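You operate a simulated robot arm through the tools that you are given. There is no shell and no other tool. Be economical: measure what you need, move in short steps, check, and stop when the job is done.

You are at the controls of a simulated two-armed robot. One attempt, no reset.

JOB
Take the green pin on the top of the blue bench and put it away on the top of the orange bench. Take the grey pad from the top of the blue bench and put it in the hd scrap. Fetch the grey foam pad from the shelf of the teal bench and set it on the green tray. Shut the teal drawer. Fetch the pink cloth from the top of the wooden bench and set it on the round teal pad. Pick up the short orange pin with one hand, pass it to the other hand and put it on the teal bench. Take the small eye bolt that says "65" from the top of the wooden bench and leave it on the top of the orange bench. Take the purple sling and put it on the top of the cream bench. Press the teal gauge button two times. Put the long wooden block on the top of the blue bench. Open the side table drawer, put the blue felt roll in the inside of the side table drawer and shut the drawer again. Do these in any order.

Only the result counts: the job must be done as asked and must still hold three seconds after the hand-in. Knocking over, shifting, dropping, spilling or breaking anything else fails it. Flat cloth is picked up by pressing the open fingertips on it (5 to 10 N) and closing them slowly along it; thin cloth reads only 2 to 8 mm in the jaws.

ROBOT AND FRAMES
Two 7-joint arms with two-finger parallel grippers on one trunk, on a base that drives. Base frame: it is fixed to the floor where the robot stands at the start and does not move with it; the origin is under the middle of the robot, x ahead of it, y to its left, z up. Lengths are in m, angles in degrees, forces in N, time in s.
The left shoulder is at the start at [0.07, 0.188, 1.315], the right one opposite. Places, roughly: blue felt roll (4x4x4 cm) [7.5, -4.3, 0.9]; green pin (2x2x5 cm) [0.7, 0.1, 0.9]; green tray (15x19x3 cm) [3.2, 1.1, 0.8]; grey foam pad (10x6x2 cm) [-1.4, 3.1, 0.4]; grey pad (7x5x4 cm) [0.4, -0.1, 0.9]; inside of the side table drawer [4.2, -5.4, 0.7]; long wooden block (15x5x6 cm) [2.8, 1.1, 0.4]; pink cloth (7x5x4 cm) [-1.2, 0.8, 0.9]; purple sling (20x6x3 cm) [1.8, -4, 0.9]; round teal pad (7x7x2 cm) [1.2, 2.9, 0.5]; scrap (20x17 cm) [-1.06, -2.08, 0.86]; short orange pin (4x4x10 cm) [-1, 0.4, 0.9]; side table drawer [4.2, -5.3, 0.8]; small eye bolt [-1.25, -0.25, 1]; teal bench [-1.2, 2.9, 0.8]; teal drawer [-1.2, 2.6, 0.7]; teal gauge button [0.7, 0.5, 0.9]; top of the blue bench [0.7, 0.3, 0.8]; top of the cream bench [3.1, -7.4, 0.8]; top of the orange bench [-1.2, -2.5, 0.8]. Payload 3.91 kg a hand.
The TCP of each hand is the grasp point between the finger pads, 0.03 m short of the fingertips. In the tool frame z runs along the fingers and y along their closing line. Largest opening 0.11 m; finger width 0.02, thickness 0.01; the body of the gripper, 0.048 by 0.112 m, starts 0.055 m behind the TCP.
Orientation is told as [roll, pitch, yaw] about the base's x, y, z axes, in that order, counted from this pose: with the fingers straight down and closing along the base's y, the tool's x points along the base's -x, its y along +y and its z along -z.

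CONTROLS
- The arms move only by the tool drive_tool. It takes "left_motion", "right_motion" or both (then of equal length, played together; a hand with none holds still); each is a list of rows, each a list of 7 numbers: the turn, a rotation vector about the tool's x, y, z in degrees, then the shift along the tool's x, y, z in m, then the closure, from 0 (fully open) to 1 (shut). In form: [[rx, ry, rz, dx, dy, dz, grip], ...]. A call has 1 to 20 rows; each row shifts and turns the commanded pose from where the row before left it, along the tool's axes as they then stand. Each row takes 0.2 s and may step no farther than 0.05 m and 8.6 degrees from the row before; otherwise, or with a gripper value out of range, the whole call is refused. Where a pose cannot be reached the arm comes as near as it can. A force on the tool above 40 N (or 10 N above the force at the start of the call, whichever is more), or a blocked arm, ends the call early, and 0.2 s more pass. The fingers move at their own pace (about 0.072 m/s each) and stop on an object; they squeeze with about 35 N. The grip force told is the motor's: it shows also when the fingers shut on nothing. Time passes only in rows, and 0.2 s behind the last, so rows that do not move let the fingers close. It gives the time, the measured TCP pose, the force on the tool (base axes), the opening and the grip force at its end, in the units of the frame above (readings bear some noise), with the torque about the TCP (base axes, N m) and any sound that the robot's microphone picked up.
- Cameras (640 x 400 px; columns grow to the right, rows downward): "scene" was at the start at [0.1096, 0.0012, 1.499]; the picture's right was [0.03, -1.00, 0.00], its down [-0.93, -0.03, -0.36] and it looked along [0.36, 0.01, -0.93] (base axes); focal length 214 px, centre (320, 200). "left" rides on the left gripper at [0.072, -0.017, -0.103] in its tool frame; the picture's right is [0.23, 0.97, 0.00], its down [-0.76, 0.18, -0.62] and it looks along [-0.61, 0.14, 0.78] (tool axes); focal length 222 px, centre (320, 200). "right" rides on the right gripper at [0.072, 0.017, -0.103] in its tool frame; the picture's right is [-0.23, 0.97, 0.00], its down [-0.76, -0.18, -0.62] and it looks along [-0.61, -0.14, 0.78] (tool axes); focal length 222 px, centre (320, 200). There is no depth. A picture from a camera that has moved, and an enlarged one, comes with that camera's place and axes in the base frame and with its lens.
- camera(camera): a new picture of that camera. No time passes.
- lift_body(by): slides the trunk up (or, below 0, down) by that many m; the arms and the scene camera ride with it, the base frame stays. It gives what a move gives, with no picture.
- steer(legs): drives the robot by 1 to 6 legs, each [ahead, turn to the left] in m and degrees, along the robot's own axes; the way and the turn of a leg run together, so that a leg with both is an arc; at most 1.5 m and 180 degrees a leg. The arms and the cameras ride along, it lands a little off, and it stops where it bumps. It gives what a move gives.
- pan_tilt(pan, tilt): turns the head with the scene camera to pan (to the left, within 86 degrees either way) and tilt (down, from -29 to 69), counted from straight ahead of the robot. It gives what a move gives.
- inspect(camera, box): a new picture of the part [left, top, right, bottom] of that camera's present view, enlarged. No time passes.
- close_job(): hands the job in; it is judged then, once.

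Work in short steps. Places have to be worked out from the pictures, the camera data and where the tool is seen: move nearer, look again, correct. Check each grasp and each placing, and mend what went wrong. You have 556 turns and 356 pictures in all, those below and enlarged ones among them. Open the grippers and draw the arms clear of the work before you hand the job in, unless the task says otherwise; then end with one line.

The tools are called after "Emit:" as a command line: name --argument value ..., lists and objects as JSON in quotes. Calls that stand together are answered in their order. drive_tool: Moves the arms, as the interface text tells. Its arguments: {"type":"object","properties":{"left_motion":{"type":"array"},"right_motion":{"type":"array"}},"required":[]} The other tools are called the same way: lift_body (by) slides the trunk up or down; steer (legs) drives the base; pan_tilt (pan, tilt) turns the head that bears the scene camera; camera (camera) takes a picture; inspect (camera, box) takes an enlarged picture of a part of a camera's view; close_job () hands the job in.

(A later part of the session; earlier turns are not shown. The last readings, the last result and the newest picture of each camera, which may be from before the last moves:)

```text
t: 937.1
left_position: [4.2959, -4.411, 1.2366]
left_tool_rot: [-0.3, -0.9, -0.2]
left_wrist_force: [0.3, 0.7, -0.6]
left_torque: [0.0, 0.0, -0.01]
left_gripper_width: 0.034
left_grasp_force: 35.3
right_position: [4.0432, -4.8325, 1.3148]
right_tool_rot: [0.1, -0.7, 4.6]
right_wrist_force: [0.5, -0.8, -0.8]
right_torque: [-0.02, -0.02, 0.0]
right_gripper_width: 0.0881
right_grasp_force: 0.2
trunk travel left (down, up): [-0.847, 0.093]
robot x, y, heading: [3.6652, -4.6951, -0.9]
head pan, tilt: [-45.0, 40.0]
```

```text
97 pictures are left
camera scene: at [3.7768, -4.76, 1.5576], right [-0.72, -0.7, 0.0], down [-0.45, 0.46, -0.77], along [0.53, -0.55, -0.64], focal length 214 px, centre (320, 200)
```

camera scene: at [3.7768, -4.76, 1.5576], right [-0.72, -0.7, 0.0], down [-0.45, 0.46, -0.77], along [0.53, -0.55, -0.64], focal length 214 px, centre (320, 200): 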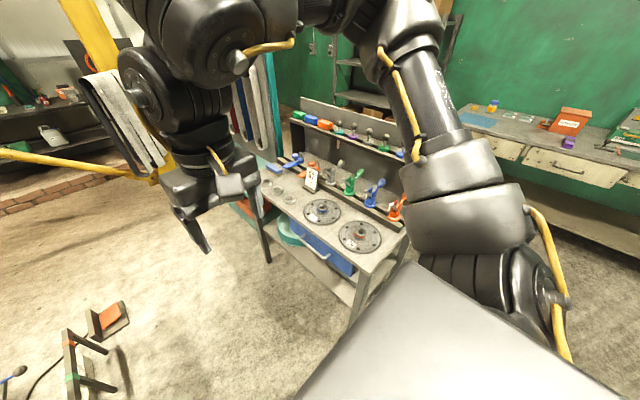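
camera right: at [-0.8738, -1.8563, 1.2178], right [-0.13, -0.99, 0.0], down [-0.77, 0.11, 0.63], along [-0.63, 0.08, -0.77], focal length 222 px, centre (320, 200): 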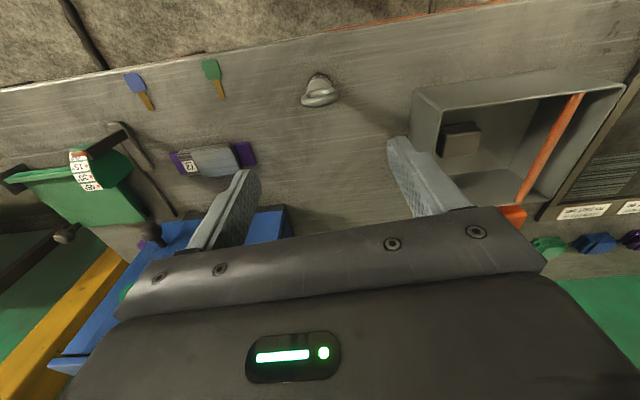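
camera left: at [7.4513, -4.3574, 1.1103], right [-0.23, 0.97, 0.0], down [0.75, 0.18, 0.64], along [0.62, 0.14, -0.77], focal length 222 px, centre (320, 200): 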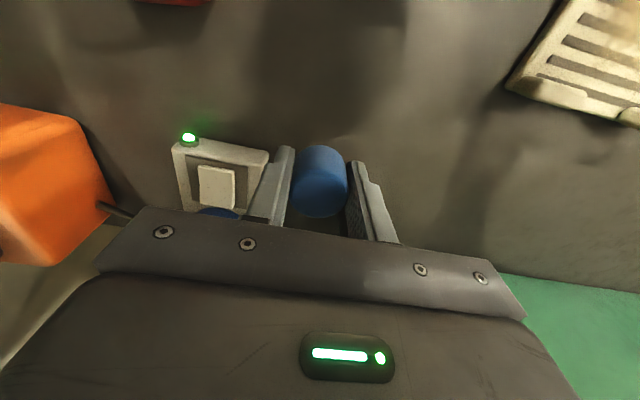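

Emit:
inspect --camera "scene" --box '[250, 170, 410, 310]'

```text
2.86 times, centred on (330, 240) of scene
camera zoom: at [3.7768, -4.76, 1.5576], right [-0.72, -0.7, 0.0], down [-0.45, 0.46, -0.77], along [0.53, -0.55, -0.64], focal length 613 px, centre (291, 86)
```

zoom: 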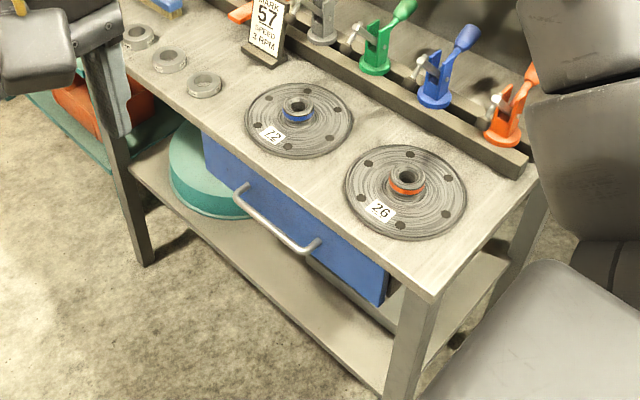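

The drawer front spans x≈4.0..4.37 at y≈-5.18; its bar handle is near (4.19,-5.15,0.78). From a spot at (3.69,-4.9) facing east, the right hand closes along y onto the bar. I move there.

Emit:
steer --legs '[[0, -89], [0.21, 0], [0, 90]]'

Emit:
lift_body --by -0.2

Emit:
camera --camera "right"

Emit:
pan_tilt --pan -25 --tilt 45

Emit:
camera --camera "scene"

```text
t: 946.3
left_position: [4.2921, -4.61, 1.2374]
left_tool_rot: [-0.1, -0.9, 1.0]
left_wrist_force: [0.1, 0.2, 0.6]
left_torque: [0.02, 0.02, 0.0]
left_gripper_width: 0.0338
left_grasp_force: 34.6
right_position: [4.0454, -5.0344, 1.3161]
right_tool_rot: [-0.1, -0.7, 5.6]
right_wrist_force: [0.3, -0.4, 0.3]
right_torque: [0.02, 0.03, -0.02]
right_gripper_width: 0.088
right_grasp_force: 0.0
trunk travel left (down, up): [-0.847, 0.093]
robot x, y, heading: [3.6643, -4.9098, 0.1]
head pan, tilt: [-45.0, 40.0]
```

```text
t: 948.5
left_position: [4.2925, -4.6099, 1.0367]
left_tool_rot: [-0.1, -0.9, 0.9]
left_wrist_force: [0.7, 0.0, -0.2]
left_torque: [-0.01, -0.01, -0.02]
left_gripper_width: 0.0336
left_grasp_force: 35.1
right_position: [4.0458, -5.0339, 1.1155]
right_tool_rot: [-0.1, -0.8, 5.6]
right_wrist_force: [0.7, -0.3, -0.3]
right_torque: [-0.02, -0.05, 0.01]
right_gripper_width: 0.0879
right_grasp_force: 0.0
trunk travel left (down, up): [-0.647, 0.293]
robot x, y, heading: [3.6626, -4.9051, 0.5]
head pan, tilt: [-45.0, 40.0]
```

```text
95 pictures are left
camera right: at [3.9704, -5.0256, 1.2182], right [0.13, 0.99, 0.0], down [0.77, -0.1, 0.63], along [0.63, -0.08, -0.77], focal length 222 px, centre (320, 200)
```

right: 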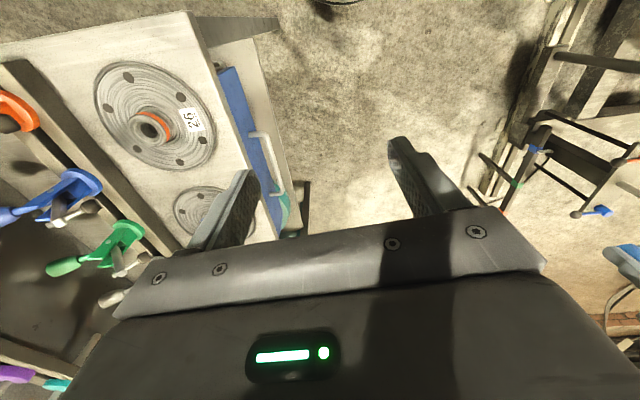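

```text
t: 949.3
left_position: [4.2924, -4.6103, 1.0377]
left_tool_rot: [0.0, -1.0, 0.9]
left_wrist_force: [0.2, 0.2, -0.5]
left_torque: [-0.03, 0.0, 0.0]
left_gripper_width: 0.0339
left_grasp_force: 35.3
right_position: [4.0458, -5.0343, 1.116]
right_tool_rot: [-0.1, -0.8, 5.6]
right_wrist_force: [0.6, 1.1, -0.1]
right_torque: [-0.01, -0.03, 0.01]
right_gripper_width: 0.0882
right_grasp_force: 0.1
trunk travel left (down, up): [-0.647, 0.293]
robot x, y, heading: [3.6648, -4.9064, 0.6]
head pan, tilt: [-25.0, 45.0]
```

```text
94 pictures are left
camera scene: at [3.7923, -4.9419, 1.3504], right [-0.42, -0.91, 0.0], down [-0.64, 0.3, -0.71], along [0.64, -0.3, -0.71], focal length 214 px, centre (320, 200)
```

scene: 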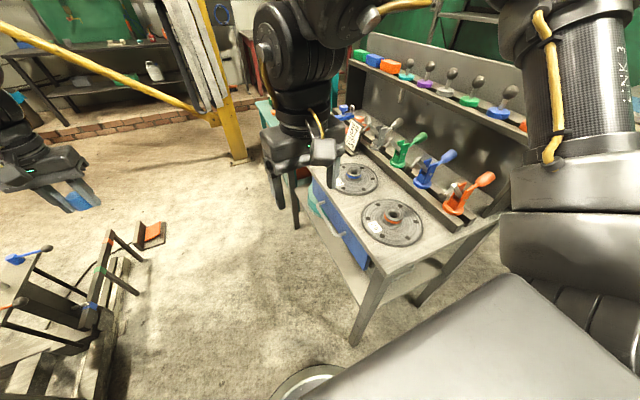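

Estimates put the bar near (4.23,-5.19,0.72). I move 0.1 m ahead, and bring the right hand lower and nearer for a better look.

Emit:
steer --legs '[[0.1, 0]]'

Emit:
drive_tool --right_motion '[[0, 0, 5.5, -0.03, -0.02, 0, 0.2], [0, 0, 0, -0.03, -0.02, 0, 0.2], [0, 0, 0, 0, 0, 0, 0.2]]'

Emit:
lift_body --by -0.12

Emit:
camera --camera "right"

```text
t: 950.5
left_position: [4.3905, -4.6096, 1.0387]
left_tool_rot: [-0.1, -1.2, 0.9]
left_wrist_force: [-0.5, 0.9, -0.1]
left_torque: [-0.01, -0.04, 0.01]
left_gripper_width: 0.0338
left_grasp_force: 34.6
right_position: [4.1457, -5.0341, 1.1173]
right_tool_rot: [0.0, -0.9, 5.7]
right_wrist_force: [-1.0, 0.3, -0.1]
right_torque: [-0.02, -0.03, 0.03]
right_gripper_width: 0.088
right_grasp_force: 0.1
trunk travel left (down, up): [-0.647, 0.293]
robot x, y, heading: [3.764, -4.9106, 0.3]
head pan, tilt: [-25.0, 45.0]
```

```text
t: 951.3
left_position: [4.3978, -4.6163, 1.0351]
left_tool_rot: [0.3, -0.7, 0.6]
left_wrist_force: [1.4, -0.2, -0.1]
left_torque: [0.08, 0.09, 0.0]
left_gripper_width: 0.0341
left_grasp_force: 35.3
right_position: [4.2149, -5.0765, 1.1123]
right_tool_rot: [0.4, -0.4, 0.0]
right_wrist_force: [0.3, -0.1, -0.6]
right_torque: [0.04, 0.02, 0.0]
right_gripper_width: 0.0882
right_grasp_force: 0.1
trunk travel left (down, up): [-0.647, 0.293]
robot x, y, heading: [3.7664, -4.9081, 0.2]
head pan, tilt: [-25.0, 45.0]
```

```text
t: 952.8
left_position: [4.3917, -4.6088, 0.9178]
left_tool_rot: [-0.1, -1.0, 1.0]
left_wrist_force: [-0.2, 0.0, -0.2]
left_torque: [0.05, -0.01, 0.02]
left_gripper_width: 0.0341
left_grasp_force: 34.5
right_position: [4.2085, -5.0713, 0.9957]
right_tool_rot: [0.2, -0.8, 0.2]
right_wrist_force: [-0.1, 0.0, -0.2]
right_torque: [-0.01, -0.01, -0.03]
right_gripper_width: 0.088
right_grasp_force: 0.1
trunk travel left (down, up): [-0.527, 0.413]
robot x, y, heading: [3.764, -4.908, 0.2]
head pan, tilt: [-25.0, 45.0]
```

```text
93 pictures are left
camera right: at [4.134, -5.0552, 1.0982], right [0.23, 0.97, 0.01], down [0.75, -0.18, 0.63], along [0.62, -0.14, -0.77], focal length 222 px, centre (320, 200)
```

right: 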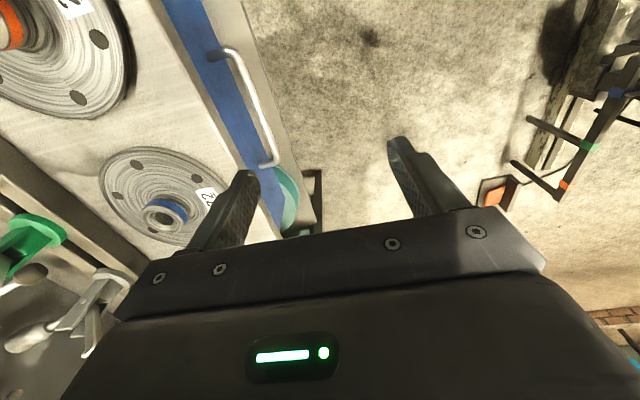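

Consistent fit: bar at y≈-5.167, z≈0.79, x 4.14..4.29. To keep the gripper clear of the table top I tilt the right hand 30° (fingers pointing down-south), opening 3 cm, and pre-position above the bar.

Emit:
drive_tool --right_motion '[[7.5, 0, 0, 0, 0, 0, 0.7], [7.5, 0, 0, 0, 0, 0, 0.7], [7.5, 0, 0, 0, 0, 0, 0.7], [7.5, 0, 0, 0, 0, 0, 0.7], [0, 0, 0, 0, 0, 0, 0.7]]'

Emit:
lift_body --by -0.11

Emit:
camera --camera "right"

```text
t: 954.0
left_position: [4.3929, -4.6105, 0.9169]
left_tool_rot: [0.0, -1.0, 0.9]
left_wrist_force: [-0.1, 0.0, -0.2]
left_torque: [0.01, -0.01, 0.0]
left_gripper_width: 0.0338
left_grasp_force: 34.8
right_position: [4.1909, -5.0585, 0.9833]
right_tool_rot: [-29.9, -1.0, 0.1]
right_wrist_force: [0.3, -0.2, 0.4]
right_torque: [0.02, 0.0, -0.03]
right_gripper_width: 0.0329
right_grasp_force: 0.0
right hand out of reach, approached as far as the arm can: row 2, 3, 4
trunk travel left (down, up): [-0.527, 0.413]
robot x, y, heading: [3.7658, -4.904, 0.3]
head pan, tilt: [-25.0, 45.0]
```

```text
t: 955.4
left_position: [4.3932, -4.6096, 0.8084]
left_tool_rot: [-0.1, -1.0, 0.9]
left_wrist_force: [-1.0, -1.0, -1.3]
left_torque: [-0.02, 0.01, -0.02]
left_gripper_width: 0.0338
left_grasp_force: 35.2
right_position: [4.1884, -5.0594, 0.8734]
right_tool_rot: [-29.8, -0.9, 0.0]
right_wrist_force: [0.6, -0.6, 0.0]
right_torque: [0.0, 0.0, -0.01]
right_gripper_width: 0.0327
right_grasp_force: 0.0
trunk travel left (down, up): [-0.417, 0.523]
robot x, y, heading: [3.7624, -4.9084, 0.4]
head pan, tilt: [-25.0, 45.0]
```

```text
92 pictures are left
camera right: at [4.1155, -4.9925, 0.954], right [0.24, 0.84, -0.48], down [0.75, 0.16, 0.64], along [0.62, -0.51, -0.6], focal length 222 px, centre (320, 200)
```

right: 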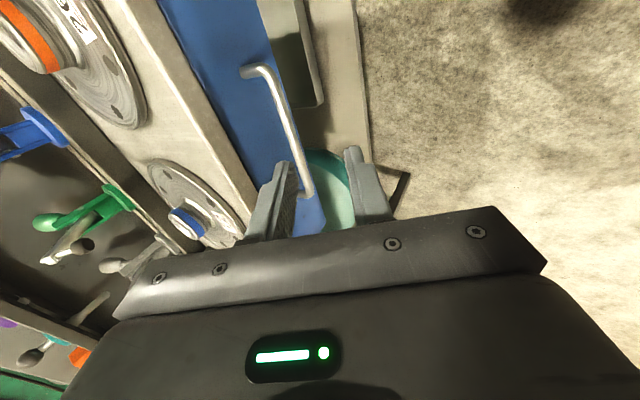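

Triangulated: bar at (4.207,-5.175,0.752). I lower 5 cm, drive 2 cm, and shift toward the bar along y.

Emit:
lift_body --by -0.052

Emit:
steer --legs '[[0.02, 0]]'

Emit:
drive_tool --right_motion '[[0, 0, 0, 0, -0.022, 0.0125, 0.73], [0, 0, 0, 0, -0.022, 0.0125, 0.73], [0, 0, 0, 0, -0.021, 0.0125, 0.73], [0, 0, 0, 0, 0, 0, 0.73]]'

Emit:
camera --camera "right"

```text
t: 956.3
left_position: [4.393, -4.6092, 0.7553]
left_tool_rot: [-0.1, -1.0, 1.0]
left_wrist_force: [-0.4, 0.3, -1.0]
left_torque: [0.02, -0.02, 0.03]
left_gripper_width: 0.0338
left_grasp_force: 34.6
right_position: [4.1892, -5.0581, 0.8214]
right_tool_rot: [-29.7, -1.1, 0.1]
right_wrist_force: [0.2, -0.1, 0.8]
right_torque: [-0.01, 0.0, -0.02]
right_gripper_width: 0.0331
right_grasp_force: 0.1
trunk travel left (down, up): [-0.365, 0.575]
robot x, y, heading: [3.7635, -4.9047, 0.2]
head pan, tilt: [-25.0, 45.0]
```

```text
t: 957.1
left_position: [4.4123, -4.6095, 0.7554]
left_tool_rot: [-0.1, -0.9, 1.0]
left_wrist_force: [0.0, 0.4, -1.1]
left_torque: [0.01, 0.03, 0.04]
left_gripper_width: 0.0339
left_grasp_force: 35.1
right_position: [4.2106, -5.0588, 0.8208]
right_tool_rot: [-29.9, -0.9, -0.1]
right_wrist_force: [0.1, -0.2, 0.2]
right_torque: [-0.02, -0.02, -0.01]
right_gripper_width: 0.0334
right_grasp_force: 0.0
trunk travel left (down, up): [-0.365, 0.575]
robot x, y, heading: [3.7878, -4.9047, 0.1]
head pan, tilt: [-25.0, 45.0]
```

```text
t: 958.1
left_position: [4.4132, -4.6095, 0.755]
left_tool_rot: [-0.1, -1.0, 0.9]
left_wrist_force: [0.7, -0.1, 0.3]
left_torque: [-0.01, 0.01, 0.04]
left_gripper_width: 0.0339
left_grasp_force: 34.9
right_position: [4.1874, -5.1201, 0.804]
right_tool_rot: [-29.9, -1.1, -0.2]
right_wrist_force: [-0.5, -0.3, 0.2]
right_torque: [0.0, -0.03, -0.02]
right_gripper_width: 0.0297
right_grasp_force: 0.1
right hand out of reach, approached as far as the arm can: row 1, 2, 3
trunk travel left (down, up): [-0.365, 0.575]
robot x, y, heading: [3.7873, -4.9106, 0.4]
head pan, tilt: [-25.0, 45.0]
```

```text
91 pictures are left
camera right: at [4.1127, -5.0531, 0.8839], right [0.24, 0.84, -0.48], down [0.75, 0.15, 0.64], along [0.62, -0.51, -0.6], focal length 222 px, centre (320, 200)
```

right: 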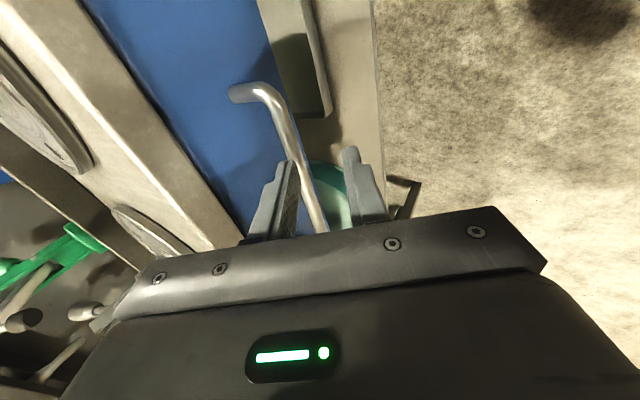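

Visually the fingers almost straddle the bar. I turn the base 6° right (moves the hand ~4.4 cm south), then check before lowering.

Emit:
steer --legs '[[0, -6]]'

Emit:
camera --camera "right"

```text
t: 959.1
left_position: [4.442, -4.6747, 0.7549]
left_tool_rot: [-0.2, -0.9, -5.1]
left_wrist_force: [1.0, -0.4, -0.7]
left_torque: [-0.01, -0.03, -0.02]
left_gripper_width: 0.0338
left_grasp_force: 35.1
right_position: [4.1639, -5.1568, 0.803]
right_tool_rot: [-29.8, -1.0, -5.8]
right_wrist_force: [6.7, 32.2, -10.5]
right_torque: [1.12, -0.5, 0.44]
right_gripper_width: 0.0349
right_grasp_force: 17.2
trunk travel left (down, up): [-0.365, 0.575]
robot x, y, heading: [3.7864, -4.9054, -5.6]
head pan, tilt: [-25.0, 45.0]
```

```text
90 pictures are left
camera right: at [4.097, -5.0829, 0.8838], right [0.32, 0.82, -0.48], down [0.76, 0.08, 0.64], along [0.56, -0.57, -0.6], focal length 222 px, centre (320, 200)
```

right: 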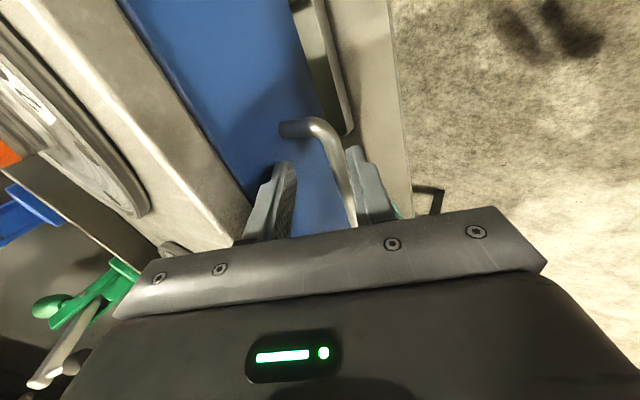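

The bar is already between the fingers, pressing the north one. I relax by 1.2° and close on it.

Emit:
steer --legs '[[0, 1.5]]'

Emit:
drive_tool --right_motion '[[0, 0, 0, 0, 0, 0.006, 0.73], [0, 0, 0, 0, 0, 0.006, 0.73], [0, 0, 0, 0, 0, 0, 1], [0, 0, 0, 0, 0, 0, 1], [0, 0, 0, 0, 0, 0, 1]]'

Emit:
camera --camera "right"

```text
t: 959.8
left_position: [4.4335, -4.6595, 0.7553]
left_tool_rot: [-0.2, -1.0, -3.7]
left_wrist_force: [-0.7, -1.1, -0.5]
left_torque: [0.02, -0.02, -0.01]
left_gripper_width: 0.0341
left_grasp_force: 34.5
right_position: [4.1686, -5.1476, 0.8032]
right_tool_rot: [-29.6, -1.0, -4.3]
right_wrist_force: [-0.3, -0.1, -0.2]
right_torque: [-0.01, -0.02, 0.02]
right_gripper_width: 0.0297
right_grasp_force: 0.0
trunk travel left (down, up): [-0.365, 0.575]
robot x, y, heading: [3.7833, -4.9088, -4.2]
head pan, tilt: [-25.0, 45.0]
```

```text
t: 961.2
left_position: [4.4341, -4.6615, 0.7556]
left_tool_rot: [-0.1, -1.0, -3.7]
left_wrist_force: [-0.3, -0.4, -0.4]
left_torque: [0.03, 0.02, -0.05]
left_gripper_width: 0.0338
left_grasp_force: 35.4
right_position: [4.1689, -5.1507, 0.7917]
right_tool_rot: [-29.0, -0.6, -3.6]
right_wrist_force: [4.6, 5.6, -5.7]
right_torque: [0.29, 0.98, 0.51]
right_gripper_width: 0.0126
right_grasp_force: 44.7
trunk travel left (down, up): [-0.365, 0.575]
robot x, y, heading: [3.7826, -4.9067, -4.0]
head pan, tilt: [-25.0, 45.0]
stopped in row 5 (right hand): the force on the tool passed its limit (the readings are from after the stop); the commanded pose is now the measured one
```

```text
89 pictures are left
camera right: at [4.1005, -5.0815, 0.8728], right [0.29, 0.84, -0.47], down [0.76, 0.1, 0.64], along [0.58, -0.54, -0.61], focal length 222 px, centre (320, 200)
```

right: 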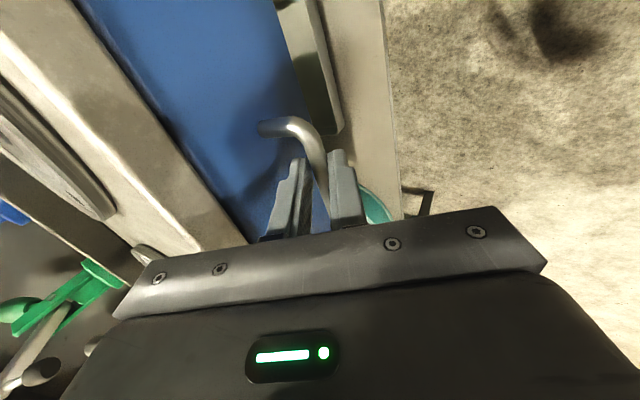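

Bar gripped (1.3 cm). Pull the drawer toward +y in steps.

Emit:
drive_tool --right_motion '[[0, 0, 0, 0, 0.0173, -0.01, 1], [0, 0, 0, 0, 0.0173, -0.01, 1], [0, 0, 0, 0, 0.0173, -0.01, 1], [0, 0, 0, 0, 0.0173, -0.01, 1]]'

Emit:
camera --camera "right"

```text
t: 962.2
left_position: [4.4321, -4.6608, 0.7568]
left_tool_rot: [-0.1, -1.1, -3.7]
left_wrist_force: [0.6, 0.2, -0.2]
left_torque: [0.02, 0.01, -0.02]
left_gripper_width: 0.0338
left_grasp_force: 34.8
right_position: [4.1712, -5.0735, 0.7934]
right_tool_rot: [-29.2, -0.5, -3.9]
right_wrist_force: [-31.5, 0.9, -23.3]
right_torque: [0.33, 1.28, 0.37]
right_gripper_width: 0.0127
right_grasp_force: 45.1
trunk travel left (down, up): [-0.365, 0.575]
robot x, y, heading: [3.7871, -4.9066, -4.2]
head pan, tilt: [-25.0, 45.0]
```

```text
88 pictures are left
camera right: at [4.1025, -5.0032, 0.8737], right [0.29, 0.83, -0.47], down [0.76, 0.1, 0.64], along [0.58, -0.55, -0.61], focal length 222 px, centre (320, 200)
```

right: 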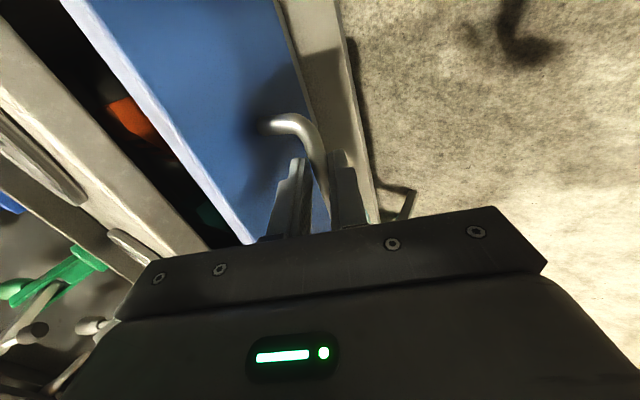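

Drawer opening (7.7 cm). I relieve the side strain and keep pulling.

Emit:
drive_tool --right_motion '[[0, 0, 0, 0.006, 0.003, 0.005, 1], [0, 0, 0, 0.001, 0.0173, -0.009, 1], [0, 0, 0, 0.001, 0.0173, -0.009, 1], [0, 0, 0, 0.001, 0.0173, -0.009, 1], [0, 0, 0, 0.001, 0.0173, -0.009, 1]]'

Emit:
camera --camera "right"

Emit:
camera --camera "scene"

```text
t: 963.4
left_position: [4.4337, -4.6586, 0.7566]
left_tool_rot: [-0.2, -1.1, -3.7]
left_wrist_force: [0.6, 0.4, 0.0]
left_torque: [-0.01, 0.01, 0.0]
left_gripper_width: 0.0341
left_grasp_force: 35.2
right_position: [4.1691, -4.9917, 0.7861]
right_tool_rot: [-29.3, -0.9, -3.9]
right_wrist_force: [8.3, 1.7, 39.6]
right_torque: [-0.43, 0.38, 0.86]
right_gripper_width: 0.0126
right_grasp_force: 45.2
trunk travel left (down, up): [-0.365, 0.575]
robot x, y, heading: [3.7865, -4.9037, -4.1]
head pan, tilt: [-25.0, 45.0]
```

```text
87 pictures are left
camera right: at [4.0997, -4.9224, 0.8667], right [0.29, 0.83, -0.47], down [0.76, 0.1, 0.64], along [0.58, -0.55, -0.6], focal length 222 px, centre (320, 200)
```

right: 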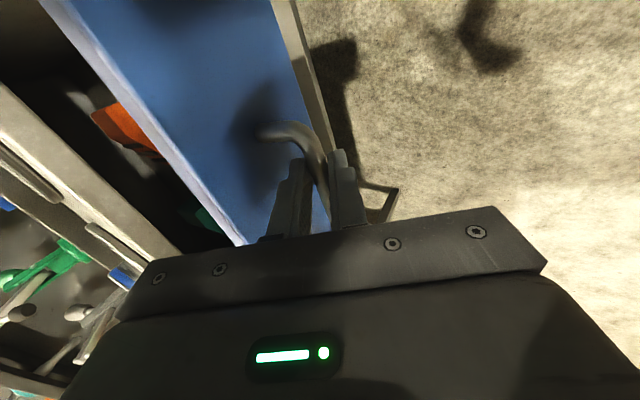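

```text
86 pictures are left
camera scene: at [3.908, -4.949, 1.0687], right [-0.49, -0.87, 0.0], down [-0.62, 0.34, -0.71], along [0.62, -0.34, -0.71], focal length 214 px, centre (320, 200)
```

scene: 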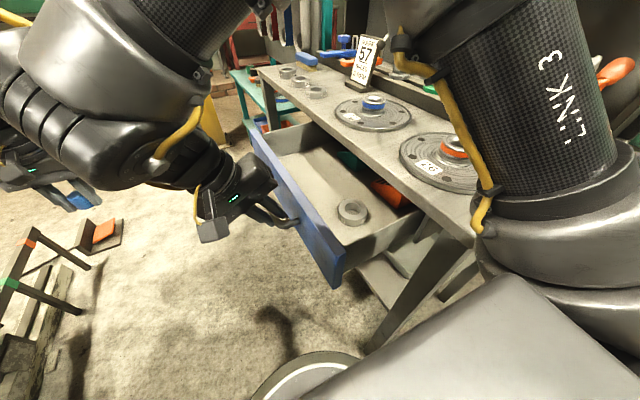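

About 16 cm open. I relieve the vertical strain and pull 4 cm more.

Emit:
drive_tool --right_motion '[[0, 0, 0, 0, -0.004, -0.007, 1], [0, 0, 0, 0, 0.0173, -0.01, 1], [0, 0, 0, 0, 0.0173, -0.01, 1]]'

Emit:
inspect --camera "scene" --box '[220, 80, 460, 290]'

```text
t: 964.2
left_position: [4.4318, -4.6606, 0.7576]
left_tool_rot: [-0.1, -1.1, -3.6]
left_wrist_force: [0.1, 0.1, 1.4]
left_torque: [-0.01, -0.03, 0.01]
left_gripper_width: 0.0339
left_grasp_force: 34.9
right_position: [4.1771, -4.9624, 0.8022]
right_tool_rot: [-27.4, -1.3, -6.1]
right_wrist_force: [2.4, 0.5, 0.8]
right_torque: [0.08, 0.11, -0.07]
right_gripper_width: 0.0
right_grasp_force: 38.3
trunk travel left (down, up): [-0.365, 0.575]
robot x, y, heading: [3.7851, -4.9015, -4.0]
head pan, tilt: [-25.0, 45.0]
```

```text
1.90 times, centred on (340, 185) of scene
camera zoom: at [3.9078, -4.9501, 1.0695], right [-0.49, -0.87, 0.0], down [-0.62, 0.34, -0.71], along [0.62, -0.34, -0.71], focal length 408 px, centre (282, 229)
```

zoom: 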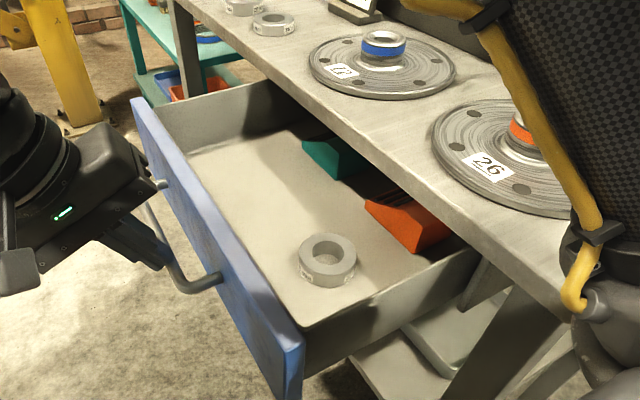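

The drawer is well open; the right hand slipped off the bar. Free spot inside near (4.34,-5.10). I raise, and reposition north of the drawer facing south for the left hand.

Emit:
lift_body --by 0.38

Emit:
drive_tool --right_motion '[[-7, 0, 0, 0.02, 0, 0, 1], [-7, 0, 0, 0.02, 0, 0, 1], [-7, 0, 0, 0.02, 0, 0, 1], [-6.5, 0, 0, 0, 0, 0, 1], [0, 0, 0, 0, 0, 0, 1]]'

Emit:
steer --legs '[[0, 58], [0.433, 0], [0, -143]]'

Emit:
pan_tilt --pan 15 --tilt 50

Emit:
camera --camera "scene"

Emit:
camera --camera "left"

```text
t: 967.8
left_position: [4.4347, -4.6609, 1.1351]
left_tool_rot: [-0.1, -1.0, -3.7]
left_wrist_force: [0.0, -0.3, 0.1]
left_torque: [-0.02, 0.01, 0.01]
left_gripper_width: 0.0342
left_grasp_force: 34.6
right_position: [4.1771, -4.9594, 1.1816]
right_tool_rot: [-27.3, -0.8, -5.3]
right_wrist_force: [-0.6, 0.3, 0.5]
right_torque: [0.0, 0.03, 0.04]
right_gripper_width: 0.0
right_grasp_force: 37.7
trunk travel left (down, up): [-0.745, 0.195]
robot x, y, heading: [3.7855, -4.9031, -3.9]
head pan, tilt: [-25.0, 45.0]
```

```text
t: 969.0
left_position: [4.4336, -4.6592, 1.1358]
left_tool_rot: [-0.1, -0.9, -3.8]
left_wrist_force: [0.2, 0.4, -0.4]
left_torque: [-0.01, 0.0, 0.02]
left_gripper_width: 0.0341
left_grasp_force: 35.5
right_position: [4.1121, -4.9498, 1.1732]
right_tool_rot: [-1.5, -0.8, -3.9]
right_wrist_force: [-0.1, -0.5, -0.2]
right_torque: [0.0, 0.0, 0.0]
right_gripper_width: 0.0001
right_grasp_force: 37.5
trunk travel left (down, up): [-0.745, 0.195]
robot x, y, heading: [3.7855, -4.909, -4.2]
head pan, tilt: [-25.0, 45.0]
```

```text
t: 980.1
left_position: [4.3506, -5.179, 1.1355]
left_tool_rot: [-0.1, -1.0, -88.0]
left_wrist_force: [-0.2, -0.4, -0.7]
left_torque: [0.01, 0.01, 0.03]
left_gripper_width: 0.0339
left_grasp_force: 34.8
right_position: [4.0319, -4.8868, 1.1718]
right_tool_rot: [-1.7, -0.8, -88.3]
right_wrist_force: [-0.1, 0.3, -0.5]
right_torque: [0.01, -0.01, -0.02]
right_gripper_width: 0.0
right_grasp_force: 37.5
trunk travel left (down, up): [-0.745, 0.195]
robot x, y, heading: [4.0396, -4.5576, -88.7]
head pan, tilt: [-25.0, 45.0]
```

```text
t: 981.2
left_position: [4.3509, -5.1794, 1.1354]
left_tool_rot: [-0.1, -0.9, -88.1]
left_wrist_force: [0.5, 0.6, -0.5]
left_torque: [0.0, 0.0, 0.01]
left_gripper_width: 0.0339
left_grasp_force: 35.0
right_position: [4.0304, -4.8876, 1.1728]
right_tool_rot: [-1.6, -0.8, -88.3]
right_wrist_force: [-0.9, -1.0, 0.1]
right_torque: [0.0, -0.02, -0.05]
right_gripper_width: 0.0
right_grasp_force: 38.0
trunk travel left (down, up): [-0.745, 0.195]
robot x, y, heading: [4.0428, -4.5552, -88.5]
head pan, tilt: [15.0, 50.0]
```

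```text
84 pictures are left
camera scene: at [4.0687, -4.6822, 1.4414], right [-0.96, -0.28, 0.0], down [-0.22, 0.73, -0.64], along [0.18, -0.62, -0.77], focal length 214 px, centre (320, 200)
```

scene: 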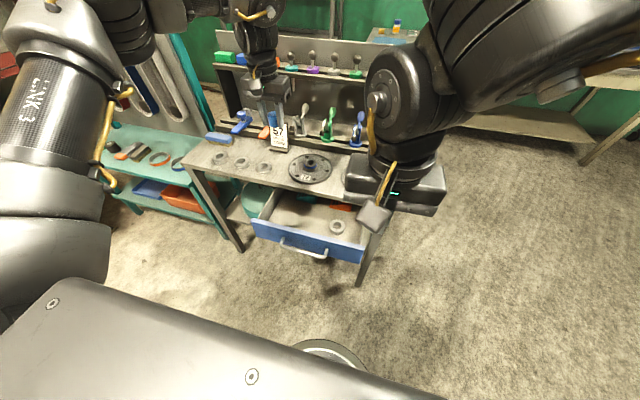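

```text
83 pictures are left
camera left: at [4.3314, -5.1062, 1.2388], right [0.97, 0.26, -0.01], down [0.2, -0.74, 0.64], along [0.16, -0.62, -0.77], focal length 222 px, centre (320, 200)
```

left: 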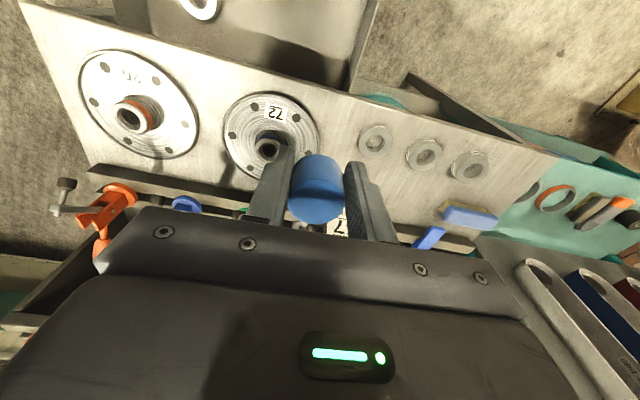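

I turn 3.5° right and back 8.5 cm so the felt hangs over the drawer's free area (≈4.31,-5.11).

Emit:
steer --legs '[[0, -3.5], [-0.085, 0]]'

Emit:
lift_body --by -0.2

Emit:
camera --camera "left"

Emit:
camera --camera "scene"

```text
t: 982.7
left_position: [4.3162, -5.1154, 1.1331]
left_tool_rot: [0.0, -0.9, -91.5]
left_wrist_force: [1.0, -0.1, -0.8]
left_torque: [0.04, -0.01, -0.01]
left_gripper_width: 0.0339
left_grasp_force: 35.1
right_position: [4.0155, -4.8034, 1.17]
right_tool_rot: [-1.7, -0.7, -91.8]
right_wrist_force: [-0.5, 0.2, -0.7]
right_torque: [-0.01, 0.02, 0.01]
right_gripper_width: 0.0
right_grasp_force: 38.2
trunk travel left (down, up): [-0.745, 0.195]
robot x, y, heading: [4.0434, -4.476, -91.9]
head pan, tilt: [15.0, 50.0]
```

```text
t: 984.9
left_position: [4.3155, -5.1117, 0.9354]
left_tool_rot: [-0.2, -1.0, -91.5]
left_wrist_force: [0.4, -0.2, -0.1]
left_torque: [0.05, -0.01, 0.02]
left_gripper_width: 0.034
left_grasp_force: 35.1
right_position: [4.0152, -4.8009, 0.9729]
right_tool_rot: [-1.6, -0.8, -91.9]
right_wrist_force: [0.1, 0.5, 0.0]
right_torque: [0.0, 0.01, 0.0]
right_gripper_width: 0.0
right_grasp_force: 37.8
trunk travel left (down, up): [-0.545, 0.395]
robot x, y, heading: [4.0439, -4.4767, -91.9]
head pan, tilt: [15.0, 50.0]
```

```text
82 pictures are left
camera left: at [4.3008, -5.0382, 1.0387], right [0.98, 0.2, -0.01], down [0.16, -0.75, 0.64], along [0.12, -0.62, -0.77], focal length 222 px, centre (320, 200)
```

left: 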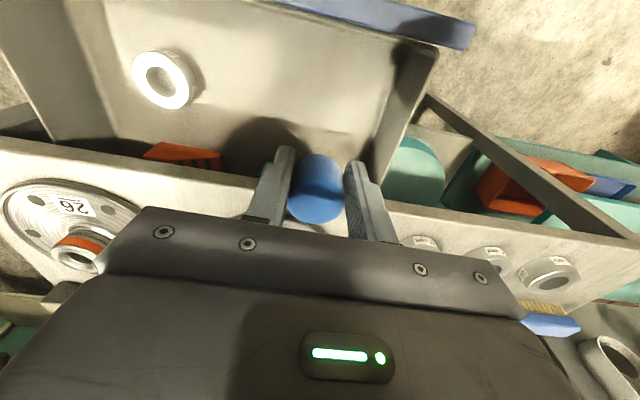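

```text
81 pictures are left
camera scene: at [4.0641, -4.5989, 1.2415], right [-0.97, -0.23, 0.0], down [-0.17, 0.75, -0.64], along [0.15, -0.63, -0.77], focal length 214 px, centre (320, 200)
```

scene: 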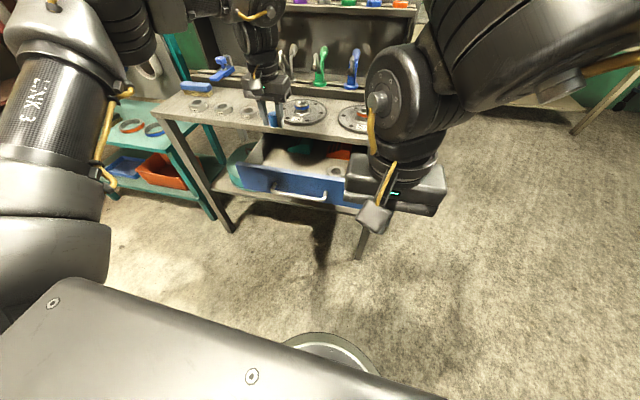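

The felt is right over the drawer's free floor. Lower 13 cm and look.

Emit:
lift_body --by -0.13

Emit:
camera --camera "left"

```text
t: 986.4
left_position: [4.3155, -5.1118, 0.8051]
left_tool_rot: [-0.1, -1.0, -91.4]
left_wrist_force: [1.1, -0.3, 0.7]
left_torque: [0.01, -0.03, -0.06]
left_gripper_width: 0.0338
left_grasp_force: 35.2
right_position: [4.0134, -4.802, 0.8425]
right_tool_rot: [-1.7, -0.7, -91.9]
right_wrist_force: [-0.5, -0.2, -0.1]
right_torque: [0.03, 0.0, 0.01]
right_gripper_width: 0.0
right_grasp_force: 37.6
trunk travel left (down, up): [-0.415, 0.525]
robot x, y, heading: [4.0456, -4.4728, -91.8]
head pan, tilt: [15.0, 50.0]
```

```text
80 pictures are left
camera left: at [4.3007, -5.0382, 0.9088], right [0.98, 0.2, -0.01], down [0.16, -0.75, 0.64], along [0.12, -0.62, -0.77], focal length 222 px, centre (320, 200)
```

left: 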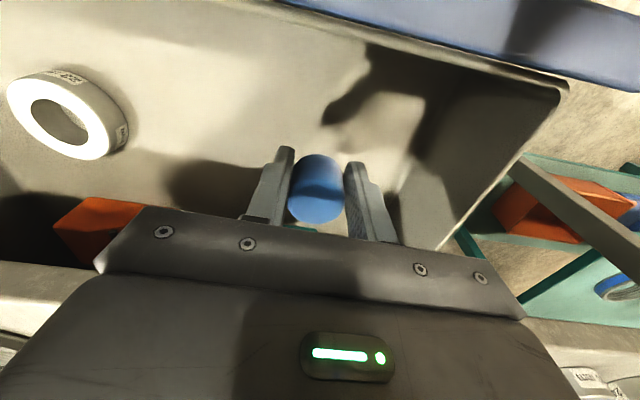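

Continue lowering in small steps with force checks.

Emit:
lift_body --by -0.03

Emit:
lift_body --by -0.015

Emit:
camera --camera "left"

```text
t: 987.2
left_position: [4.3156, -5.112, 0.7767]
left_tool_rot: [-0.1, -1.0, -91.5]
left_wrist_force: [-0.9, -0.3, -1.1]
left_torque: [0.04, 0.02, -0.04]
left_gripper_width: 0.034
left_grasp_force: 35.1
right_position: [4.0141, -4.8018, 0.8128]
right_tool_rot: [-1.7, -0.8, -91.7]
right_wrist_force: [0.0, -0.2, 0.0]
right_torque: [-0.01, 0.02, 0.05]
right_gripper_width: 0.0001
right_grasp_force: 37.4
trunk travel left (down, up): [-0.385, 0.555]
robot x, y, heading: [4.0477, -4.4743, -92.0]
head pan, tilt: [15.0, 50.0]
```

```text
t: 987.8
left_position: [4.3155, -5.1128, 0.7602]
left_tool_rot: [-0.1, -0.9, -91.5]
left_wrist_force: [0.3, 0.6, 1.4]
left_torque: [-0.03, -0.05, 0.0]
left_gripper_width: 0.0342
left_grasp_force: 35.1
right_position: [4.0153, -4.8019, 0.7973]
right_tool_rot: [-1.7, -0.8, -91.8]
right_wrist_force: [-0.3, 0.0, -0.4]
right_torque: [-0.01, -0.01, -0.05]
right_gripper_width: 0.0
right_grasp_force: 37.2
trunk travel left (down, up): [-0.37, 0.57]
robot x, y, heading: [4.0456, -4.4716, -92.3]
head pan, tilt: [15.0, 50.0]
```

```text
79 pictures are left
camera left: at [4.3007, -5.0382, 0.8636], right [0.98, 0.2, -0.01], down [0.16, -0.76, 0.64], along [0.12, -0.62, -0.77], focal length 222 px, centre (320, 200)
```

left: 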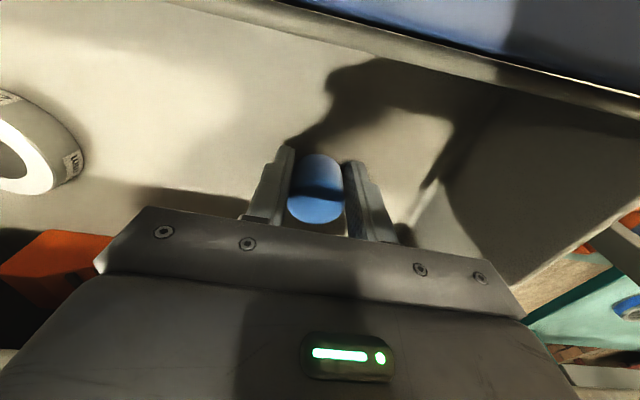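

Emit:
lift_body --by -0.006

Emit:
lift_body --by -0.004

```text
t: 988.4
left_position: [4.3138, -5.1101, 0.7599]
left_tool_rot: [-0.1, -1.7, -91.4]
left_wrist_force: [4.1, -0.6, 33.4]
left_torque: [-0.41, -0.16, 0.05]
left_gripper_width: 0.0339
left_grasp_force: 35.4
right_position: [4.0143, -4.7992, 0.792]
right_tool_rot: [-1.8, -0.9, -91.8]
right_wrist_force: [-0.1, 0.2, 0.3]
right_torque: [-0.02, 0.04, 0.01]
right_gripper_width: 0.0
right_grasp_force: 38.1
trunk travel left (down, up): [-0.364, 0.576]
robot x, y, heading: [4.0467, -4.4738, -92.0]
head pan, tilt: [15.0, 50.0]
```

```text
t: 988.7
left_position: [4.3147, -5.1145, 0.7593]
left_tool_rot: [-0.2, -1.9, -91.4]
left_wrist_force: [0.5, -1.5, 20.7]
left_torque: [-0.17, -0.04, 0.01]
left_gripper_width: 0.0338
left_grasp_force: 35.1
right_position: [4.0141, -4.8009, 0.7903]
right_tool_rot: [-1.6, -0.9, -91.8]
right_wrist_force: [-0.7, -0.2, -0.2]
right_torque: [0.03, 0.0, 0.04]
right_gripper_width: 0.0
right_grasp_force: 38.0
trunk travel left (down, up): [-0.363, 0.577]
robot x, y, heading: [4.0446, -4.4737, -91.7]
head pan, tilt: [15.0, 50.0]
stopped: the force on the tool passed its limit (the readings are from after the stop); the commanded pose is now the measured one
```

Contact with the drawer floor. Ease up 5 mm and release, then lift.

Emit:
lift_body --by 0.006

Emit:
drive_tool --left_motion '[[0, 0, 0, 0, 0, 0, 0.65], [0, 0, 0, 0, 0, 0, 0.55], [0, 0, 0, 0, 0, 0, 0.45], [0, 0, 0, 0, 0, 0, 0.45]]'

Emit:
lift_body --by 0.16

Emit:
camera --camera "left"

```text
t: 989.3
left_position: [4.3158, -5.113, 0.7622]
left_tool_rot: [-0.1, -1.2, -91.4]
left_wrist_force: [0.0, 1.1, 0.0]
left_torque: [0.01, 0.06, -0.03]
left_gripper_width: 0.0338
left_grasp_force: 35.5
right_position: [4.0128, -4.801, 0.7957]
right_tool_rot: [-1.7, -0.8, -91.8]
right_wrist_force: [0.5, -0.6, -0.2]
right_torque: [0.03, -0.04, -0.02]
right_gripper_width: 0.0
right_grasp_force: 37.5
trunk travel left (down, up): [-0.369, 0.571]
robot x, y, heading: [4.0461, -4.472, -91.9]
head pan, tilt: [15.0, 50.0]
```

```text
t: 990.3
left_position: [4.316, -5.1125, 0.7622]
left_tool_rot: [-0.1, -1.4, -91.3]
left_wrist_force: [0.0, -0.7, 0.3]
left_torque: [0.01, -0.02, 0.05]
left_gripper_width: 0.0606
left_grasp_force: 0.1
right_position: [4.0154, -4.8027, 0.7968]
right_tool_rot: [-1.6, -0.8, -91.8]
right_wrist_force: [-0.5, -0.6, 0.7]
right_torque: [-0.03, -0.02, 0.04]
right_gripper_width: 0.0
right_grasp_force: 37.5
trunk travel left (down, up): [-0.369, 0.571]
robot x, y, heading: [4.0444, -4.472, -91.8]
head pan, tilt: [15.0, 50.0]
```

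```text
t: 992.1
left_position: [4.3169, -5.1129, 0.9214]
left_tool_rot: [0.0, -1.4, -91.4]
left_wrist_force: [0.0, -0.6, -0.1]
left_torque: [0.0, 0.01, 0.01]
left_gripper_width: 0.0603
left_grasp_force: 0.1
right_position: [4.0146, -4.802, 0.9563]
right_tool_rot: [-1.6, -0.8, -91.8]
right_wrist_force: [-0.1, -0.4, 0.3]
right_torque: [0.05, 0.01, 0.0]
right_gripper_width: 0.0001
right_grasp_force: 37.2
trunk travel left (down, up): [-0.529, 0.411]
robot x, y, heading: [4.0469, -4.4734, -92.1]
head pan, tilt: [15.0, 50.0]
```

```text
78 pictures are left
camera left: at [4.3013, -5.0387, 1.0248], right [0.98, 0.2, -0.01], down [0.16, -0.75, 0.64], along [0.12, -0.63, -0.77], focal length 222 px, centre (320, 200)
```

left: 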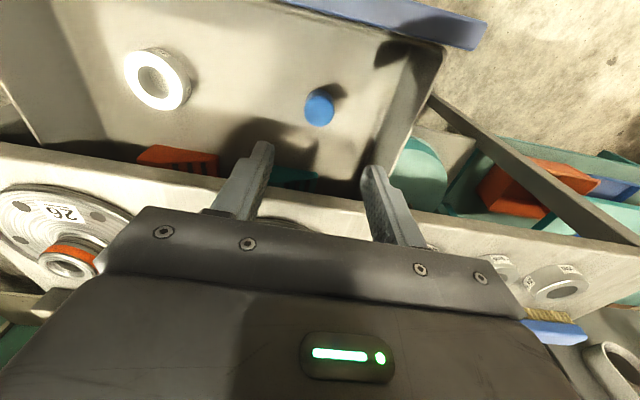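

The felt roll stands in the drawer. To shut it, I back off, shut and pitch the left hand 45° forward, and push the drawer front with the fingertips.

Emit:
steer --legs '[[-0.27, 0]]'

Emit:
drive_tool --left_motion '[[0, -7.5, 0, 0, 0, 0, 1], [0, -7.5, 0, 0, 0, 0, 1], [0, -7.5, 0, 0, 0, 0, 1], [0, -7.5, 0, 0, 0, 0, 1], [0, -7.5, 0, 0, 0, 0, 1], [0, -7.5, 0, 0, 0, 0, 1], [0, 0, 0, 0, 0, 0, 1]]'

Emit:
lift_body --by -0.13

Emit:
camera --camera "left"

Emit:
camera --camera "scene"

```text
t: 993.5
left_position: [4.3214, -4.9923, 0.9247]
left_tool_rot: [-0.1, -1.5, -91.4]
left_wrist_force: [-0.2, 0.1, -0.4]
left_torque: [-0.06, -0.02, 0.02]
left_gripper_width: 0.0606
left_grasp_force: 0.0
right_position: [4.0194, -4.6812, 0.9569]
right_tool_rot: [-1.5, -1.0, -91.5]
right_wrist_force: [0.0, -0.1, 0.1]
right_torque: [0.0, -0.02, -0.04]
right_gripper_width: 0.0
right_grasp_force: 37.8
trunk travel left (down, up): [-0.529, 0.411]
robot x, y, heading: [4.0444, -4.3538, -92.0]
head pan, tilt: [15.0, 50.0]
stopped in leg 1: the robot was blocked; the commanded pose is now the measured one
```

```text
t: 995.0
left_position: [4.32, -4.9949, 0.9221]
left_tool_rot: [-0.3, -46.5, -91.2]
left_wrist_force: [-0.4, -0.2, -0.6]
left_torque: [0.0, -0.01, 0.05]
left_gripper_width: 0.0
left_grasp_force: 34.9
right_position: [4.0192, -4.6833, 0.9562]
right_tool_rot: [-1.6, -0.9, -91.7]
right_wrist_force: [0.1, 0.0, 0.1]
right_torque: [-0.02, -0.03, 0.0]
right_gripper_width: 0.0
right_grasp_force: 37.9
trunk travel left (down, up): [-0.529, 0.411]
robot x, y, heading: [4.0477, -4.3558, -91.8]
head pan, tilt: [15.0, 50.0]
```

```text
t: 996.6
left_position: [4.3209, -4.9955, 0.7922]
left_tool_rot: [-0.2, -46.3, -91.2]
left_wrist_force: [-0.1, -0.1, 0.4]
left_torque: [-0.01, 0.04, 0.01]
left_gripper_width: 0.0002
left_grasp_force: 34.9
right_position: [4.0199, -4.6835, 0.826]
right_tool_rot: [-1.6, -0.9, -91.6]
right_wrist_force: [-0.6, 0.7, 0.1]
right_torque: [0.01, 0.0, 0.01]
right_gripper_width: 0.0001
right_grasp_force: 37.7
trunk travel left (down, up): [-0.399, 0.541]
robot x, y, heading: [4.051, -4.3564, -92.0]
head pan, tilt: [15.0, 50.0]
```

```text
77 pictures are left
camera left: at [4.3076, -4.8705, 0.8122], right [0.98, 0.13, -0.17], down [0.18, -0.08, 0.98], along [0.12, -0.99, -0.1], focal length 222 px, centre (320, 200)
```

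left: 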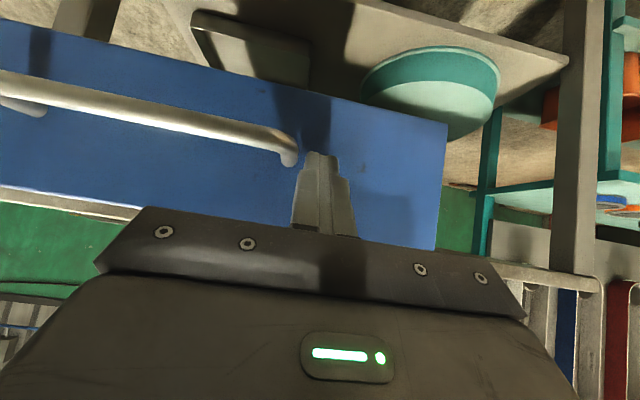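

```text
76 pictures are left
camera scene: at [4.069, -4.4814, 1.0954], right [-0.97, -0.23, 0.0], down [-0.17, 0.75, -0.64], along [0.15, -0.63, -0.77], focal length 214 px, centre (320, 200)
```

scene: 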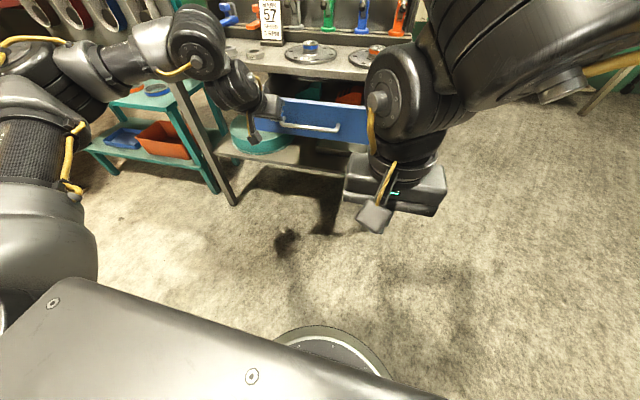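

Backing bumped slightly behind (I'll check later). The fingertips face the drawer front beside the handle. Push by driving forward.

Emit:
steer --legs '[[0.1, 0]]'

Emit:
camera --camera "left"

```text
t: 997.8
left_position: [4.3173, -5.0961, 0.7912]
left_tool_rot: [-0.2, -46.3, -91.2]
left_wrist_force: [0.1, -0.1, -0.6]
left_torque: [0.03, 0.02, 0.03]
left_gripper_width: 0.0
left_grasp_force: 34.8
right_position: [4.0155, -4.7854, 0.8253]
right_tool_rot: [-1.6, -0.8, -91.7]
right_wrist_force: [0.8, 0.3, 0.9]
right_torque: [-0.01, 0.0, 0.02]
right_gripper_width: 0.0001
right_grasp_force: 37.9
trunk travel left (down, up): [-0.399, 0.541]
robot x, y, heading: [4.048, -4.4559, -92.0]
head pan, tilt: [15.0, 50.0]
```

```text
75 pictures are left
camera left: at [4.3039, -4.9716, 0.812], right [0.98, 0.13, -0.17], down [0.18, -0.08, 0.98], along [0.12, -0.99, -0.1], focal length 222 px, centre (320, 200)
```

left: 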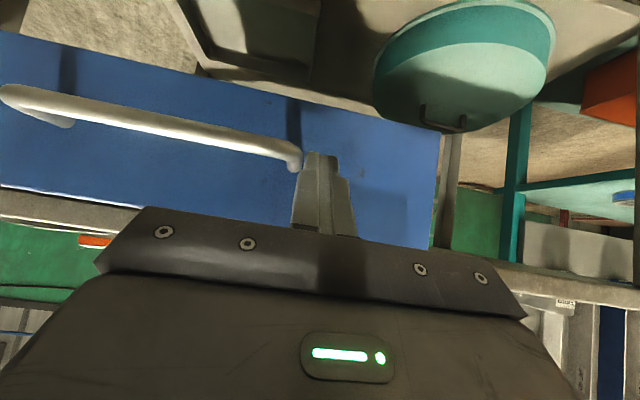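

Drawer is moving in. Push another 6 cm, then finish with the arm until the force rises.

Emit:
steer --legs '[[0.05, 0]]'

Emit:
drive_tool --left_motion '[[0, 0, 0, -0.0052, 0, 0.0054, 1], [0, 0, 0, -0.0052, 0, 0.0054, 1], [0, 0, 0, -0.0052, 0, 0.0054, 1], [0, 0, 0, -0.0052, 0, 0.0054, 1], [0, 0, 0, -0.0052, 0, 0.0054, 1], [0, 0, 0, -0.0052, 0, 0.0054, 1]]'

Emit:
camera --camera "left"

Emit:
inspect --camera "scene" --box '[180, 40, 420, 200]'

```text
t: 998.7
left_position: [4.3166, -5.1467, 0.792]
left_tool_rot: [-0.2, -46.2, -91.3]
left_wrist_force: [-0.3, -0.5, -0.9]
left_torque: [0.0, -0.02, 0.03]
left_gripper_width: 0.0
left_grasp_force: 35.0
right_position: [4.0146, -4.8347, 0.8253]
right_tool_rot: [-1.6, -0.8, -91.7]
right_wrist_force: [0.0, -0.2, 0.2]
right_torque: [0.06, -0.02, 0.0]
right_gripper_width: 0.0
right_grasp_force: 37.5
trunk travel left (down, up): [-0.399, 0.541]
robot x, y, heading: [4.0452, -4.5091, -91.8]
head pan, tilt: [15.0, 50.0]
```

```text
t: 999.8
left_position: [4.3151, -5.1675, 0.7911]
left_tool_rot: [0.1, -45.8, -91.7]
left_wrist_force: [0.9, 24.1, 7.0]
left_torque: [0.13, 0.18, 0.03]
left_gripper_width: 0.0003
left_grasp_force: 34.9
right_position: [4.0149, -4.8311, 0.828]
right_tool_rot: [-1.6, -1.0, -91.5]
right_wrist_force: [-0.1, 0.2, 0.8]
right_torque: [0.0, -0.04, 0.03]
right_gripper_width: 0.0001
right_grasp_force: 37.5
trunk travel left (down, up): [-0.399, 0.541]
robot x, y, heading: [4.0504, -4.5044, -91.5]
head pan, tilt: [15.0, 50.0]
stopped in row 5 (left hand): the force on the tool passed its limit (the readings are from after the stop); the commanded pose is now the measured one
```

```text
74 pictures are left
camera left: at [4.3025, -5.0434, 0.8135], right [0.98, 0.13, -0.16], down [0.17, -0.09, 0.98], along [0.11, -0.99, -0.11], focal length 222 px, centre (320, 200)
```

left: 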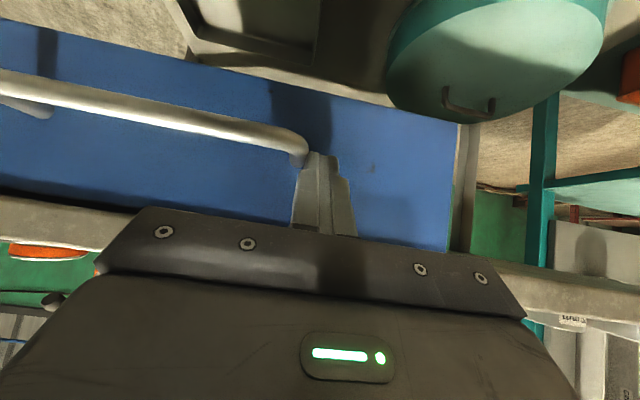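

```text
2.50 times, centred on (300, 120) of scene
camera zoom: at [4.0636, -4.627, 1.0961], right [-0.97, -0.23, 0.0], down [-0.18, 0.74, -0.65], along [0.15, -0.63, -0.76], focal length 536 px, centre (370, 400)
```

zoom: 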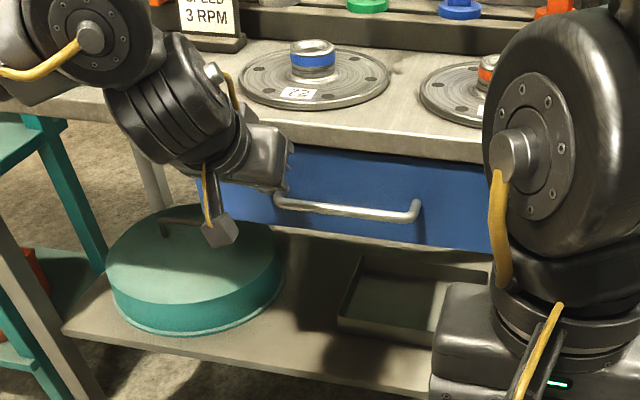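

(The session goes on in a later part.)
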